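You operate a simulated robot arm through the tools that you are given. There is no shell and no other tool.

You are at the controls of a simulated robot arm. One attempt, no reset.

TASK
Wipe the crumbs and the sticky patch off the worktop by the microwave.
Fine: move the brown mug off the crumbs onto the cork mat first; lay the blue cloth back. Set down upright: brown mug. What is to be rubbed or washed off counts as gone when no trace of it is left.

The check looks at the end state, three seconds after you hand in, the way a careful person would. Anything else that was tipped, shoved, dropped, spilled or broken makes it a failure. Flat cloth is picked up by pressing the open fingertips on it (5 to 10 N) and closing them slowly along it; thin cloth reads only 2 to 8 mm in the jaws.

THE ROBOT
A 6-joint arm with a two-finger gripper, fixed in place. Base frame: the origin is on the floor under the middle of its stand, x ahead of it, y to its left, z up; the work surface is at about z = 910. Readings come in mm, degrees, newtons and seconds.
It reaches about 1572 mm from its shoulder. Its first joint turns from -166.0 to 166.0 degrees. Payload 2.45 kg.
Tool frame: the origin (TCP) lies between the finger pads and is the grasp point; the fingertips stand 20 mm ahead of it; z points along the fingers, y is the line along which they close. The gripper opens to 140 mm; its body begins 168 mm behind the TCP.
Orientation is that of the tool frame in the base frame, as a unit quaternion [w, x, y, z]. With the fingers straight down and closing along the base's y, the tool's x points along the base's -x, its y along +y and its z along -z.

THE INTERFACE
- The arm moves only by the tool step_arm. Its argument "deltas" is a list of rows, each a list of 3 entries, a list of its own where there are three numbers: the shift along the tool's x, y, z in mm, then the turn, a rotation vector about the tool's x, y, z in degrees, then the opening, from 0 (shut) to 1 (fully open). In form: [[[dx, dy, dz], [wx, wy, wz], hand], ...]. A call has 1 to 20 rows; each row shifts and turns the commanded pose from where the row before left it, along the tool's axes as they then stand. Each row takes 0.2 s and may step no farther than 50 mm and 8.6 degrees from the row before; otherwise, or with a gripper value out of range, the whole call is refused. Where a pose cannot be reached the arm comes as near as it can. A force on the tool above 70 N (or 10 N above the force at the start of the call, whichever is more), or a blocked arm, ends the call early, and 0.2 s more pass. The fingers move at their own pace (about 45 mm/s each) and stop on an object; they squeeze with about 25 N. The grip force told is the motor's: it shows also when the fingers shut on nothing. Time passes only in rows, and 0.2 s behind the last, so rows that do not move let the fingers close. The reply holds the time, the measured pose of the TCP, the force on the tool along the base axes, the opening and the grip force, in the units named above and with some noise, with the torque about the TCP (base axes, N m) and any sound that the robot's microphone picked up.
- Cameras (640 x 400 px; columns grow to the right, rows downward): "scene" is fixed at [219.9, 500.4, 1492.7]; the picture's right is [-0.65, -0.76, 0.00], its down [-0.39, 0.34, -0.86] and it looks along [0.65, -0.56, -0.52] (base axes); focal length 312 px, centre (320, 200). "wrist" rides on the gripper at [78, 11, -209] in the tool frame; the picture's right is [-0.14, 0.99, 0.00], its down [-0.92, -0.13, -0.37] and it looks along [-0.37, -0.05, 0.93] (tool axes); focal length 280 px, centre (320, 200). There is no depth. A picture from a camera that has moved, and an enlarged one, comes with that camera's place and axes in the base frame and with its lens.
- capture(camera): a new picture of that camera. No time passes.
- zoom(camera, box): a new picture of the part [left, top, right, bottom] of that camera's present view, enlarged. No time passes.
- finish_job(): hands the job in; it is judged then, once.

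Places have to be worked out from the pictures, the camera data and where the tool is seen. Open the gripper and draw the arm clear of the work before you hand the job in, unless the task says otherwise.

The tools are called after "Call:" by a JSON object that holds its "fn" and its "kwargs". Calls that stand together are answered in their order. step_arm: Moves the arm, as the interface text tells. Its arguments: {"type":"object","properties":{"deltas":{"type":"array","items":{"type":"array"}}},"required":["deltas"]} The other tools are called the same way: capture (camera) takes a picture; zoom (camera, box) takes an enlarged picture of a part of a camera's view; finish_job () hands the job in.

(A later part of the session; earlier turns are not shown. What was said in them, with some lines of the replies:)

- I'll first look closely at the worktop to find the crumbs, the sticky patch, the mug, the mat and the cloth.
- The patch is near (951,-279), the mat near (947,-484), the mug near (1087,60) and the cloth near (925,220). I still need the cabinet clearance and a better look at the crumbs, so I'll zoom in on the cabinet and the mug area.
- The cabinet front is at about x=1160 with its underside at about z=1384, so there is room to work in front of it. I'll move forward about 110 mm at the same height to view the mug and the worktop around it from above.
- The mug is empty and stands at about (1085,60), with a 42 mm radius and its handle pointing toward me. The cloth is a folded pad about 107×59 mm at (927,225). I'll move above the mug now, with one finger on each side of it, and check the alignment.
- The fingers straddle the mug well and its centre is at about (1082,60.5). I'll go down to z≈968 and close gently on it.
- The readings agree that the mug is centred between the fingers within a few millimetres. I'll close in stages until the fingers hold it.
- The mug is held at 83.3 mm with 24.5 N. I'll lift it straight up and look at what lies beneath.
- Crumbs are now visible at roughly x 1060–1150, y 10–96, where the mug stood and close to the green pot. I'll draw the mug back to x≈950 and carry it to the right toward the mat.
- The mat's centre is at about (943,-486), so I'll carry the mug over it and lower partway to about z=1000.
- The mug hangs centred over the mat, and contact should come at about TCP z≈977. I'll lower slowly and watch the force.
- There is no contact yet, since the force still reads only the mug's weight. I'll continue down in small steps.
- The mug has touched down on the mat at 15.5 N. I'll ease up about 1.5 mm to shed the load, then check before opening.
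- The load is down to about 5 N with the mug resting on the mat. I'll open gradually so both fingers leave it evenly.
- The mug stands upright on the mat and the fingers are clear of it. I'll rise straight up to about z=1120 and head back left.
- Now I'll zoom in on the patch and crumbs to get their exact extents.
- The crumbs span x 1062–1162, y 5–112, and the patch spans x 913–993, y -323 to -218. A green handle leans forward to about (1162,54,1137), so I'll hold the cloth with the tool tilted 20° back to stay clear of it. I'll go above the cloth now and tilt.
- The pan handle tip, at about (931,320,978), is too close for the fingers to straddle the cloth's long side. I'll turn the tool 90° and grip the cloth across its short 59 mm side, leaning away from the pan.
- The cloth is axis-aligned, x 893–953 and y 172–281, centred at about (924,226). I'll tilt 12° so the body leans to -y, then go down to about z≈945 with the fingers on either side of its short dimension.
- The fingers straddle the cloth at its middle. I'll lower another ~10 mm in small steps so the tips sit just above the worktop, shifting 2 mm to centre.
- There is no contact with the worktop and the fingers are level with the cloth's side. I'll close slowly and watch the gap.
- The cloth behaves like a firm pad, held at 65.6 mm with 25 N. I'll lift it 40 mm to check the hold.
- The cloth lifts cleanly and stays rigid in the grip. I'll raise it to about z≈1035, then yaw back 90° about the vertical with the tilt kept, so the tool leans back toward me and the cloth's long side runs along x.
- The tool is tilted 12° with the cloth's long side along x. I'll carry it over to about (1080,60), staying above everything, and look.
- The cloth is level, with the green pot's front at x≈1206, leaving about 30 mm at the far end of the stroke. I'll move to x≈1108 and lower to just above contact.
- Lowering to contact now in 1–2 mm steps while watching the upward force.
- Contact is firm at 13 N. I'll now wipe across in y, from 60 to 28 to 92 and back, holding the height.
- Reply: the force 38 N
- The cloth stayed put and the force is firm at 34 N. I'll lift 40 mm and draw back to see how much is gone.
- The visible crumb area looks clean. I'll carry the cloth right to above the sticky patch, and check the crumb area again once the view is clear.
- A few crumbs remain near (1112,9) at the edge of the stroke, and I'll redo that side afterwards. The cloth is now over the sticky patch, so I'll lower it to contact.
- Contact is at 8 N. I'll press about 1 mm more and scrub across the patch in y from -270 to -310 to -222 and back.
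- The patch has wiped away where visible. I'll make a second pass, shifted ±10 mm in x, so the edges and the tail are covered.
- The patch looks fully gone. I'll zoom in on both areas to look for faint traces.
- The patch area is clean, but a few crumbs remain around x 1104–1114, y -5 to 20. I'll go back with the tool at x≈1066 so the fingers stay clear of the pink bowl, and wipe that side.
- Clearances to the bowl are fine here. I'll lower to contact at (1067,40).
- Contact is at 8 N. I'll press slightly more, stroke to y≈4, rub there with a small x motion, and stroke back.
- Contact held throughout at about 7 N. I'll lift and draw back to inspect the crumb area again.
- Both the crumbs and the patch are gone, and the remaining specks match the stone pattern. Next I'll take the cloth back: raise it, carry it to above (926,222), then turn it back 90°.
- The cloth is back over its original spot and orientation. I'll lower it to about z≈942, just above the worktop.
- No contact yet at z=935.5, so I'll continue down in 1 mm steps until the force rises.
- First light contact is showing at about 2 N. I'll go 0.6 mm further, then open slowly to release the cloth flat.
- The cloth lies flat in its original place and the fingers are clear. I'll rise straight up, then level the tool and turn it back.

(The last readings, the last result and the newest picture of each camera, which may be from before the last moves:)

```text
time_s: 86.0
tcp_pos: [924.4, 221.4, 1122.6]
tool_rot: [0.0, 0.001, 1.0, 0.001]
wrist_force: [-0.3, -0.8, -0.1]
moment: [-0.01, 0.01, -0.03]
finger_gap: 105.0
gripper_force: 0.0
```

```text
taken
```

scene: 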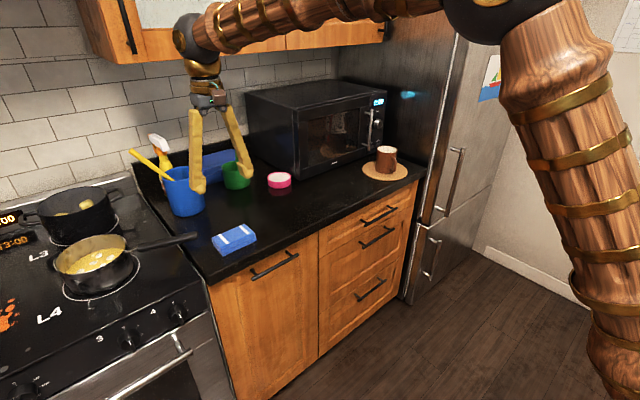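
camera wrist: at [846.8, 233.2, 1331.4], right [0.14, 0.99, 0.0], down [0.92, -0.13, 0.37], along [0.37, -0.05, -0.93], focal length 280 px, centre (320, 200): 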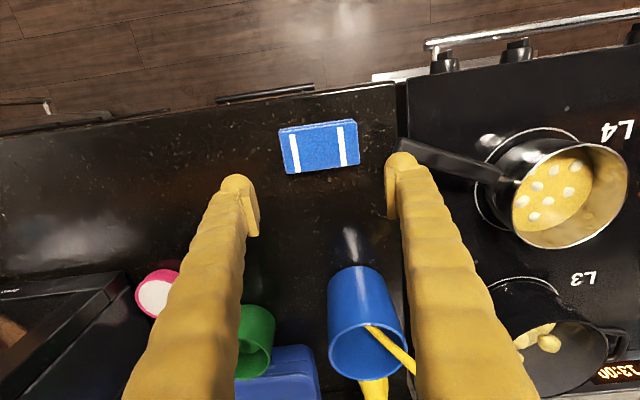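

Now I'll inspect the former crumb area and patch area from above, moving to about (985,0,1122) with the tool clear of everything.

Call:
{"fn": "step_arm", "kwargs": {"deltas": [[[0, -25, 0], [0, 0, 0], 0.75], [[-20, -45, 0], [0, 0, 0], 0.75], [[-20, -45, 0], [0, 0, 0], 0.75], [[-20, -45, 0], [0, 0, 0], 0.75], [[0, -45, 0], [0, 0, 0], 0.75], [[0, -45, 0], [0, 0, 0], 0.75], [[0, -25, 0], [0, 0, 0], 0.75], [[0, 0, 0], [0, 0, 0], 0.75]]}}

Call:
{"fn": "capture", "kwargs": {"camera": "wrist"}}

Call:
{"fn": "zoom", "kwargs": {"camera": "wrist", "box": [320, 140, 480, 240]}}

Call:
{"fn": "zoom", "kwargs": {"camera": "wrist", "box": [60, 70, 220, 170]}}

```text
time_s: 87.8
tcp_pos: [985.7, -53.9, 1122.3]
tool_rot: [0.0, 0.001, 1.0, -0.001]
wrist_force: [-0.3, 0.6, -1.0]
moment: [-0.02, 0.0, 0.03]
finger_gap: 105.0
gripper_force: 0.1
```

```text
taken
camera wrist: at [907.3, -43.2, 1331.2], right [0.14, 0.99, 0.0], down [0.92, -0.13, 0.37], along [0.37, -0.05, -0.93], focal length 280 px, centre (320, 200)
```

wrist: 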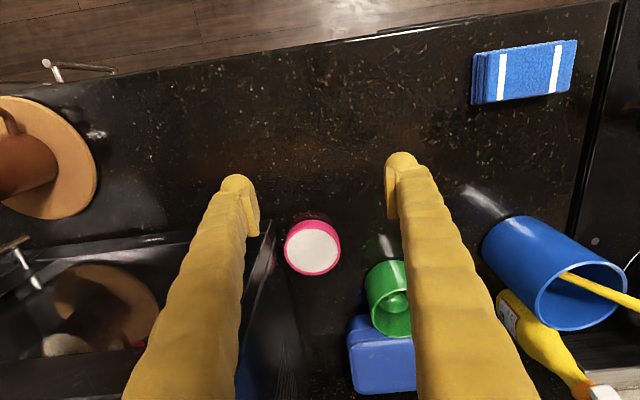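

```text
4.00 times, centred on (400, 190) of wrist
camera zoom: at [907.3, -43.2, 1331.2], right [0.14, 0.99, 0.0], down [0.92, -0.13, 0.37], along [0.37, -0.05, -0.93], focal length 1122 px, centre (0, 240)
```

zoom: 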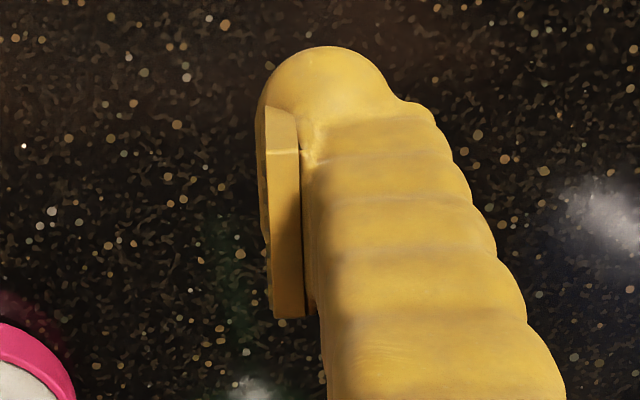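

```text
4.00 times, centred on (140, 120) of wrist
camera zoom: at [907.3, -43.2, 1331.2], right [0.14, 0.99, 0.0], down [0.92, -0.13, 0.37], along [0.37, -0.05, -0.93], focal length 1122 px, centre (1040, 520)
```

zoom: 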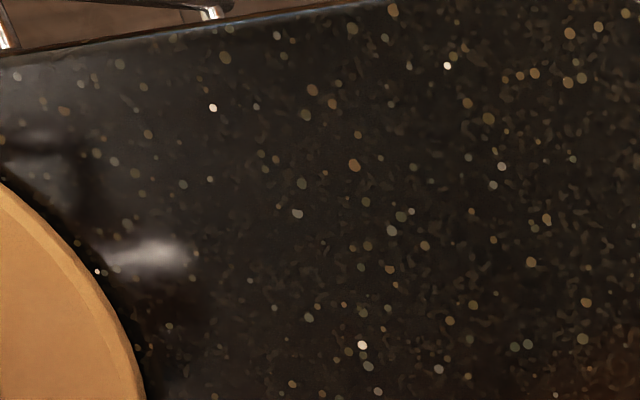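

The patch area is spotless. I'll move back to around the start pose (845,58) so the crumb area shows between the fingers, which also retracts the arm.

Call:
{"fn": "step_arm", "kwargs": {"deltas": [[[35, 15, 0], [0, 0, 0], 1], [[40, 35, 0], [0, 0, 0], 1], [[40, 35, 0], [0, 0, 0], 1], [[25, 25, 0], [0, 0, 0], 1], [[0, 0, 0], [0, 0, 0], 1], [[0, 0, 0], [0, 0, 0], 1]]}}

Call:
{"fn": "capture", "kwargs": {"camera": "wrist"}}

Call:
{"fn": "zoom", "kwargs": {"camera": "wrist", "box": [240, 190, 400, 290]}}

Call:
{"fn": "zoom", "kwargs": {"camera": "scene", "box": [200, 140, 440, 280]}}

```text
refused: row 2 steps farther than a row can; nothing moved
```

```text
taken
camera wrist: at [907.3, -43.2, 1331.2], right [0.14, 0.99, 0.0], down [0.92, -0.13, 0.37], along [0.37, -0.05, -0.93], focal length 280 px, centre (320, 200)
```

wrist: 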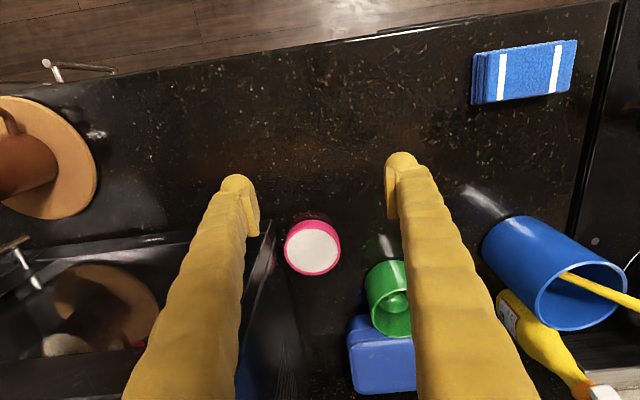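

```text
4.00 times, centred on (320, 240) of wrist
camera zoom: at [907.3, -43.2, 1331.2], right [0.14, 0.99, 0.0], down [0.92, -0.13, 0.37], along [0.37, -0.05, -0.93], focal length 1122 px, centre (320, 40)
```

zoom: 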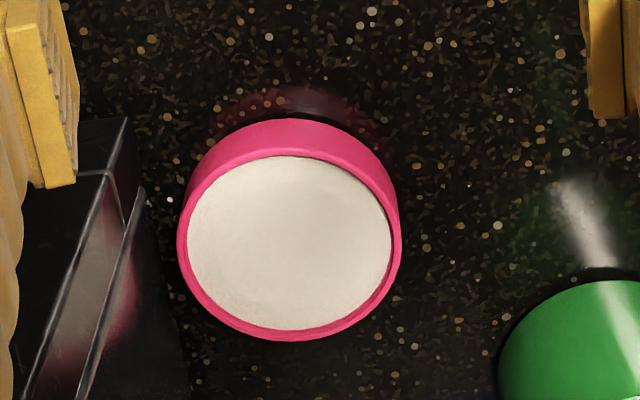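

```text
2.67 times, centred on (320, 210) of scene
camera zoom: at [219.9, 500.4, 1492.7], right [-0.65, -0.76, 0.0], down [-0.39, 0.34, -0.86], along [0.65, -0.56, -0.52], focal length 832 px, centre (320, 173)
```

zoom: 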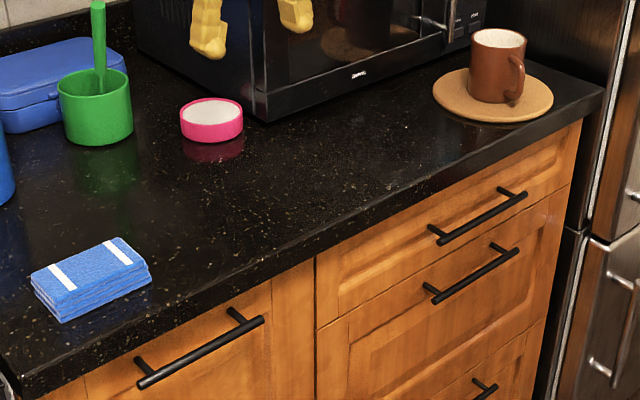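

That move was refused because its diagonal steps were too long. The scene view already shows a clean worktop, so I'll repeat the retreat with smaller steps and check the crumb area between the fingers.

Call:
{"fn": "step_arm", "kwargs": {"deltas": [[[28, 15, 0], [0, 0, 0], 1], [[30, 28, 0], [0, 0, 0], 1], [[30, 28, 0], [0, 0, 0], 1], [[30, 28, 0], [0, 0, 0], 1], [[22, 13, 0], [0, 0, 0], 1], [[0, 0, 0], [0, 0, 0], 1], [[0, 0, 0], [0, 0, 0], 1]]}}

Call:
{"fn": "capture", "kwargs": {"camera": "wrist"}}

Call:
{"fn": "zoom", "kwargs": {"camera": "wrist", "box": [250, 190, 410, 290]}}

Call:
{"fn": "capture", "kwargs": {"camera": "scene"}}

```text
time_s: 89.4
tcp_pos: [844.8, 59.0, 1124.4]
tool_rot: [0.0, -0.001, 1.0, 0.0]
wrist_force: [-0.3, 0.0, -0.1]
moment: [-0.03, 0.0, -0.02]
finger_gap: 140.0
gripper_force: 0.1
```

```text
taken
camera wrist: at [766.3, 70.3, 1333.0], right [0.14, 0.99, 0.0], down [0.92, -0.13, 0.37], along [0.37, -0.05, -0.93], focal length 280 px, centre (320, 200)
```

wrist: 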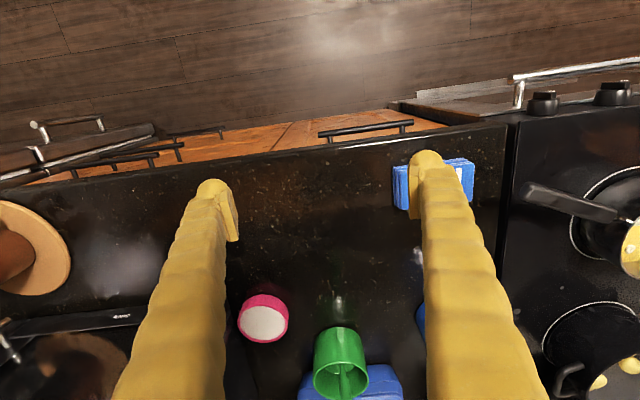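

```text
4.00 times, centred on (330, 240) of wrist
camera zoom: at [766.3, 70.3, 1333.0], right [0.14, 0.99, 0.0], down [0.92, -0.13, 0.37], along [0.37, -0.05, -0.93], focal length 1122 px, centre (280, 40)
```

zoom: 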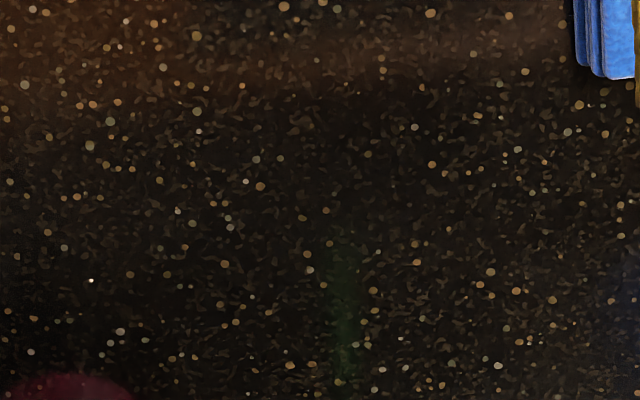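

```text
taken
```

scene: 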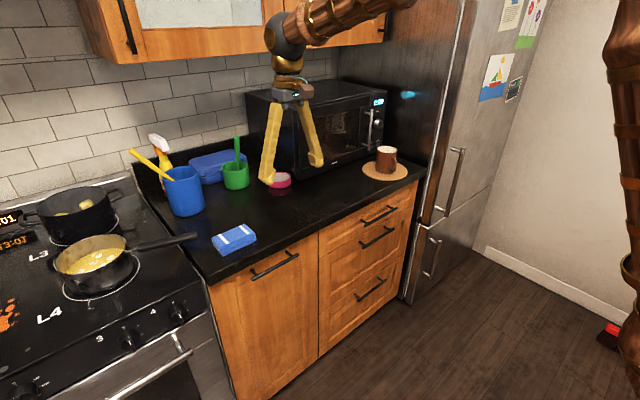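

The crumb spot should appear around (340,287) in this wrist view, so I'll zoom there for a final check.

Call:
{"fn": "zoom", "kwargs": {"camera": "wrist", "box": [270, 240, 414, 330]}}

Call:
{"fn": "zoom", "kwargs": {"camera": "scene", "box": [215, 175, 295, 225]}}

Call:
{"fn": "zoom", "kwargs": {"camera": "scene", "box": [320, 130, 430, 210]}}

```text
4.44 times, centred on (342, 285) of wrist
camera zoom: at [766.3, 70.3, 1333.0], right [0.14, 0.99, 0.0], down [0.92, -0.13, 0.37], along [0.37, -0.05, -0.93], focal length 1246 px, centre (222, -178)
```

zoom: 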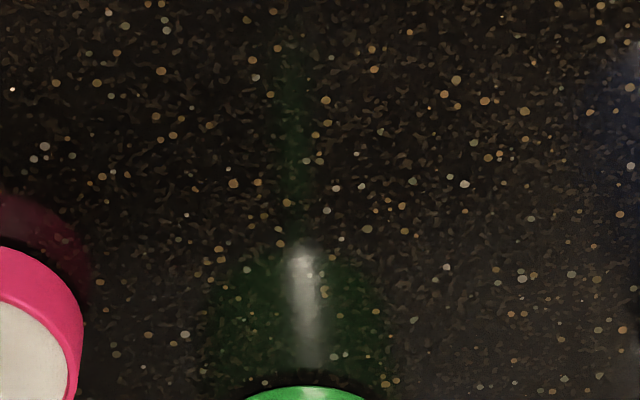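

```text
8.00 times, centred on (255, 200) of scene
camera zoom: at [219.9, 500.4, 1492.7], right [-0.65, -0.76, 0.0], down [-0.39, 0.34, -0.86], along [0.65, -0.56, -0.52], focal length 2496 px, centre (840, 200)
```

zoom: 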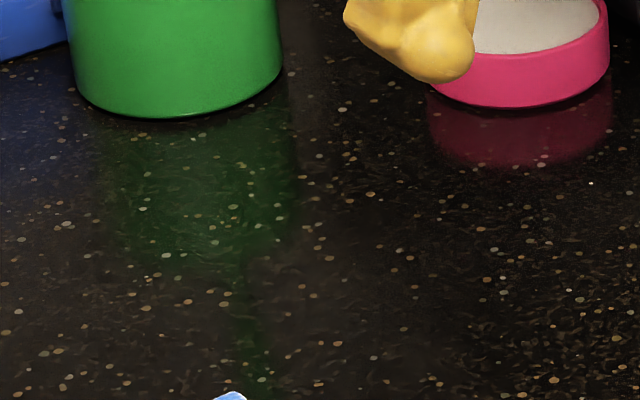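

```text
5.00 times, centred on (375, 170) of scene
camera zoom: at [219.9, 500.4, 1492.7], right [-0.65, -0.76, 0.0], down [-0.39, 0.34, -0.86], along [0.65, -0.56, -0.52], focal length 1560 px, centre (45, 350)
```

zoom: 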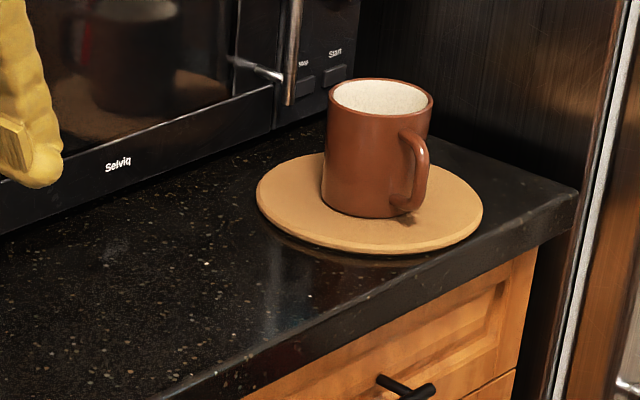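

I'll take one last tight zoom at the far edge of the crumb area, to be sure no orange remains there.

Call:
{"fn": "zoom", "kwargs": {"camera": "scene", "box": [232, 188, 272, 213]}}

Call:
{"fn": "zoom", "kwargs": {"camera": "wrist", "box": [300, 250, 380, 300]}}

```text
16.00 times, centred on (252, 200) of scene
camera zoom: at [219.9, 500.4, 1492.7], right [-0.65, -0.76, 0.0], down [-0.39, 0.34, -0.86], along [0.65, -0.56, -0.52], focal length 4991 px, centre (1408, 192)
```

zoom: 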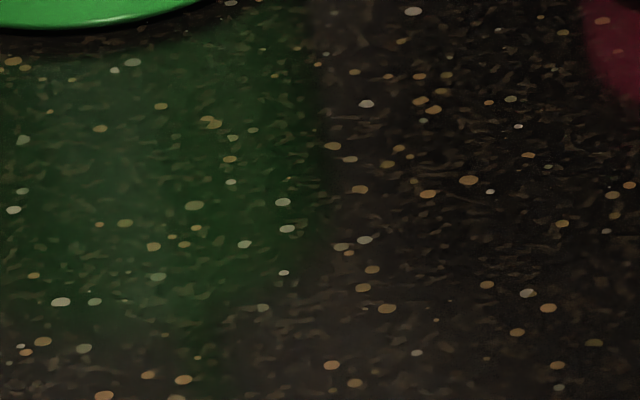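

```text
8.00 times, centred on (340, 275) of wrist
camera zoom: at [766.3, 70.3, 1333.0], right [0.14, 0.99, 0.0], down [0.92, -0.13, 0.37], along [0.37, -0.05, -0.93], focal length 2243 px, centre (160, -400)
```

zoom: 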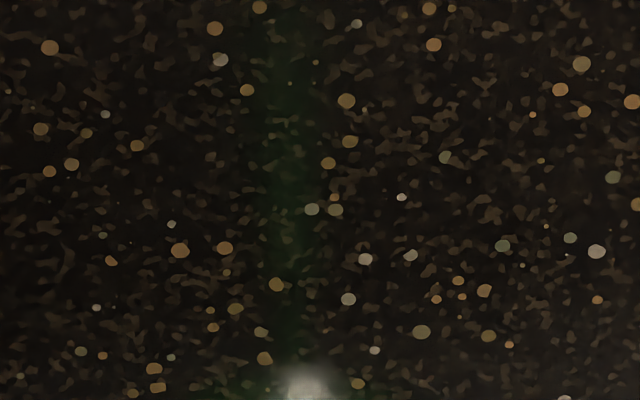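

Only the stone's own specks are left. The mug stands upright on the mat, the cloth is back in its place, the gripper is open and the arm is clear, so I'm handing in.

Call:
{"fn": "finish_job", "kwargs": {}}

```text
The job is handed in.
```

I wiped the crumbs and the sticky patch off the worktop. In the last close-up pictures only the stone's own specks are left.

- **Mug:** the brown mug stands upright on the cork mat. It was empty when I moved it.
- **Crumbs:** the first wipe missed a few at the edge near the pink bowl, so I wiped that side again and they came off.
- **Cloth:** the blue cloth is flat in its original place, to within about 1 mm.
- **Everything else:** I saw nothing tipped, moved or spilled. I opened the gripper and drew the arm back before handing in.
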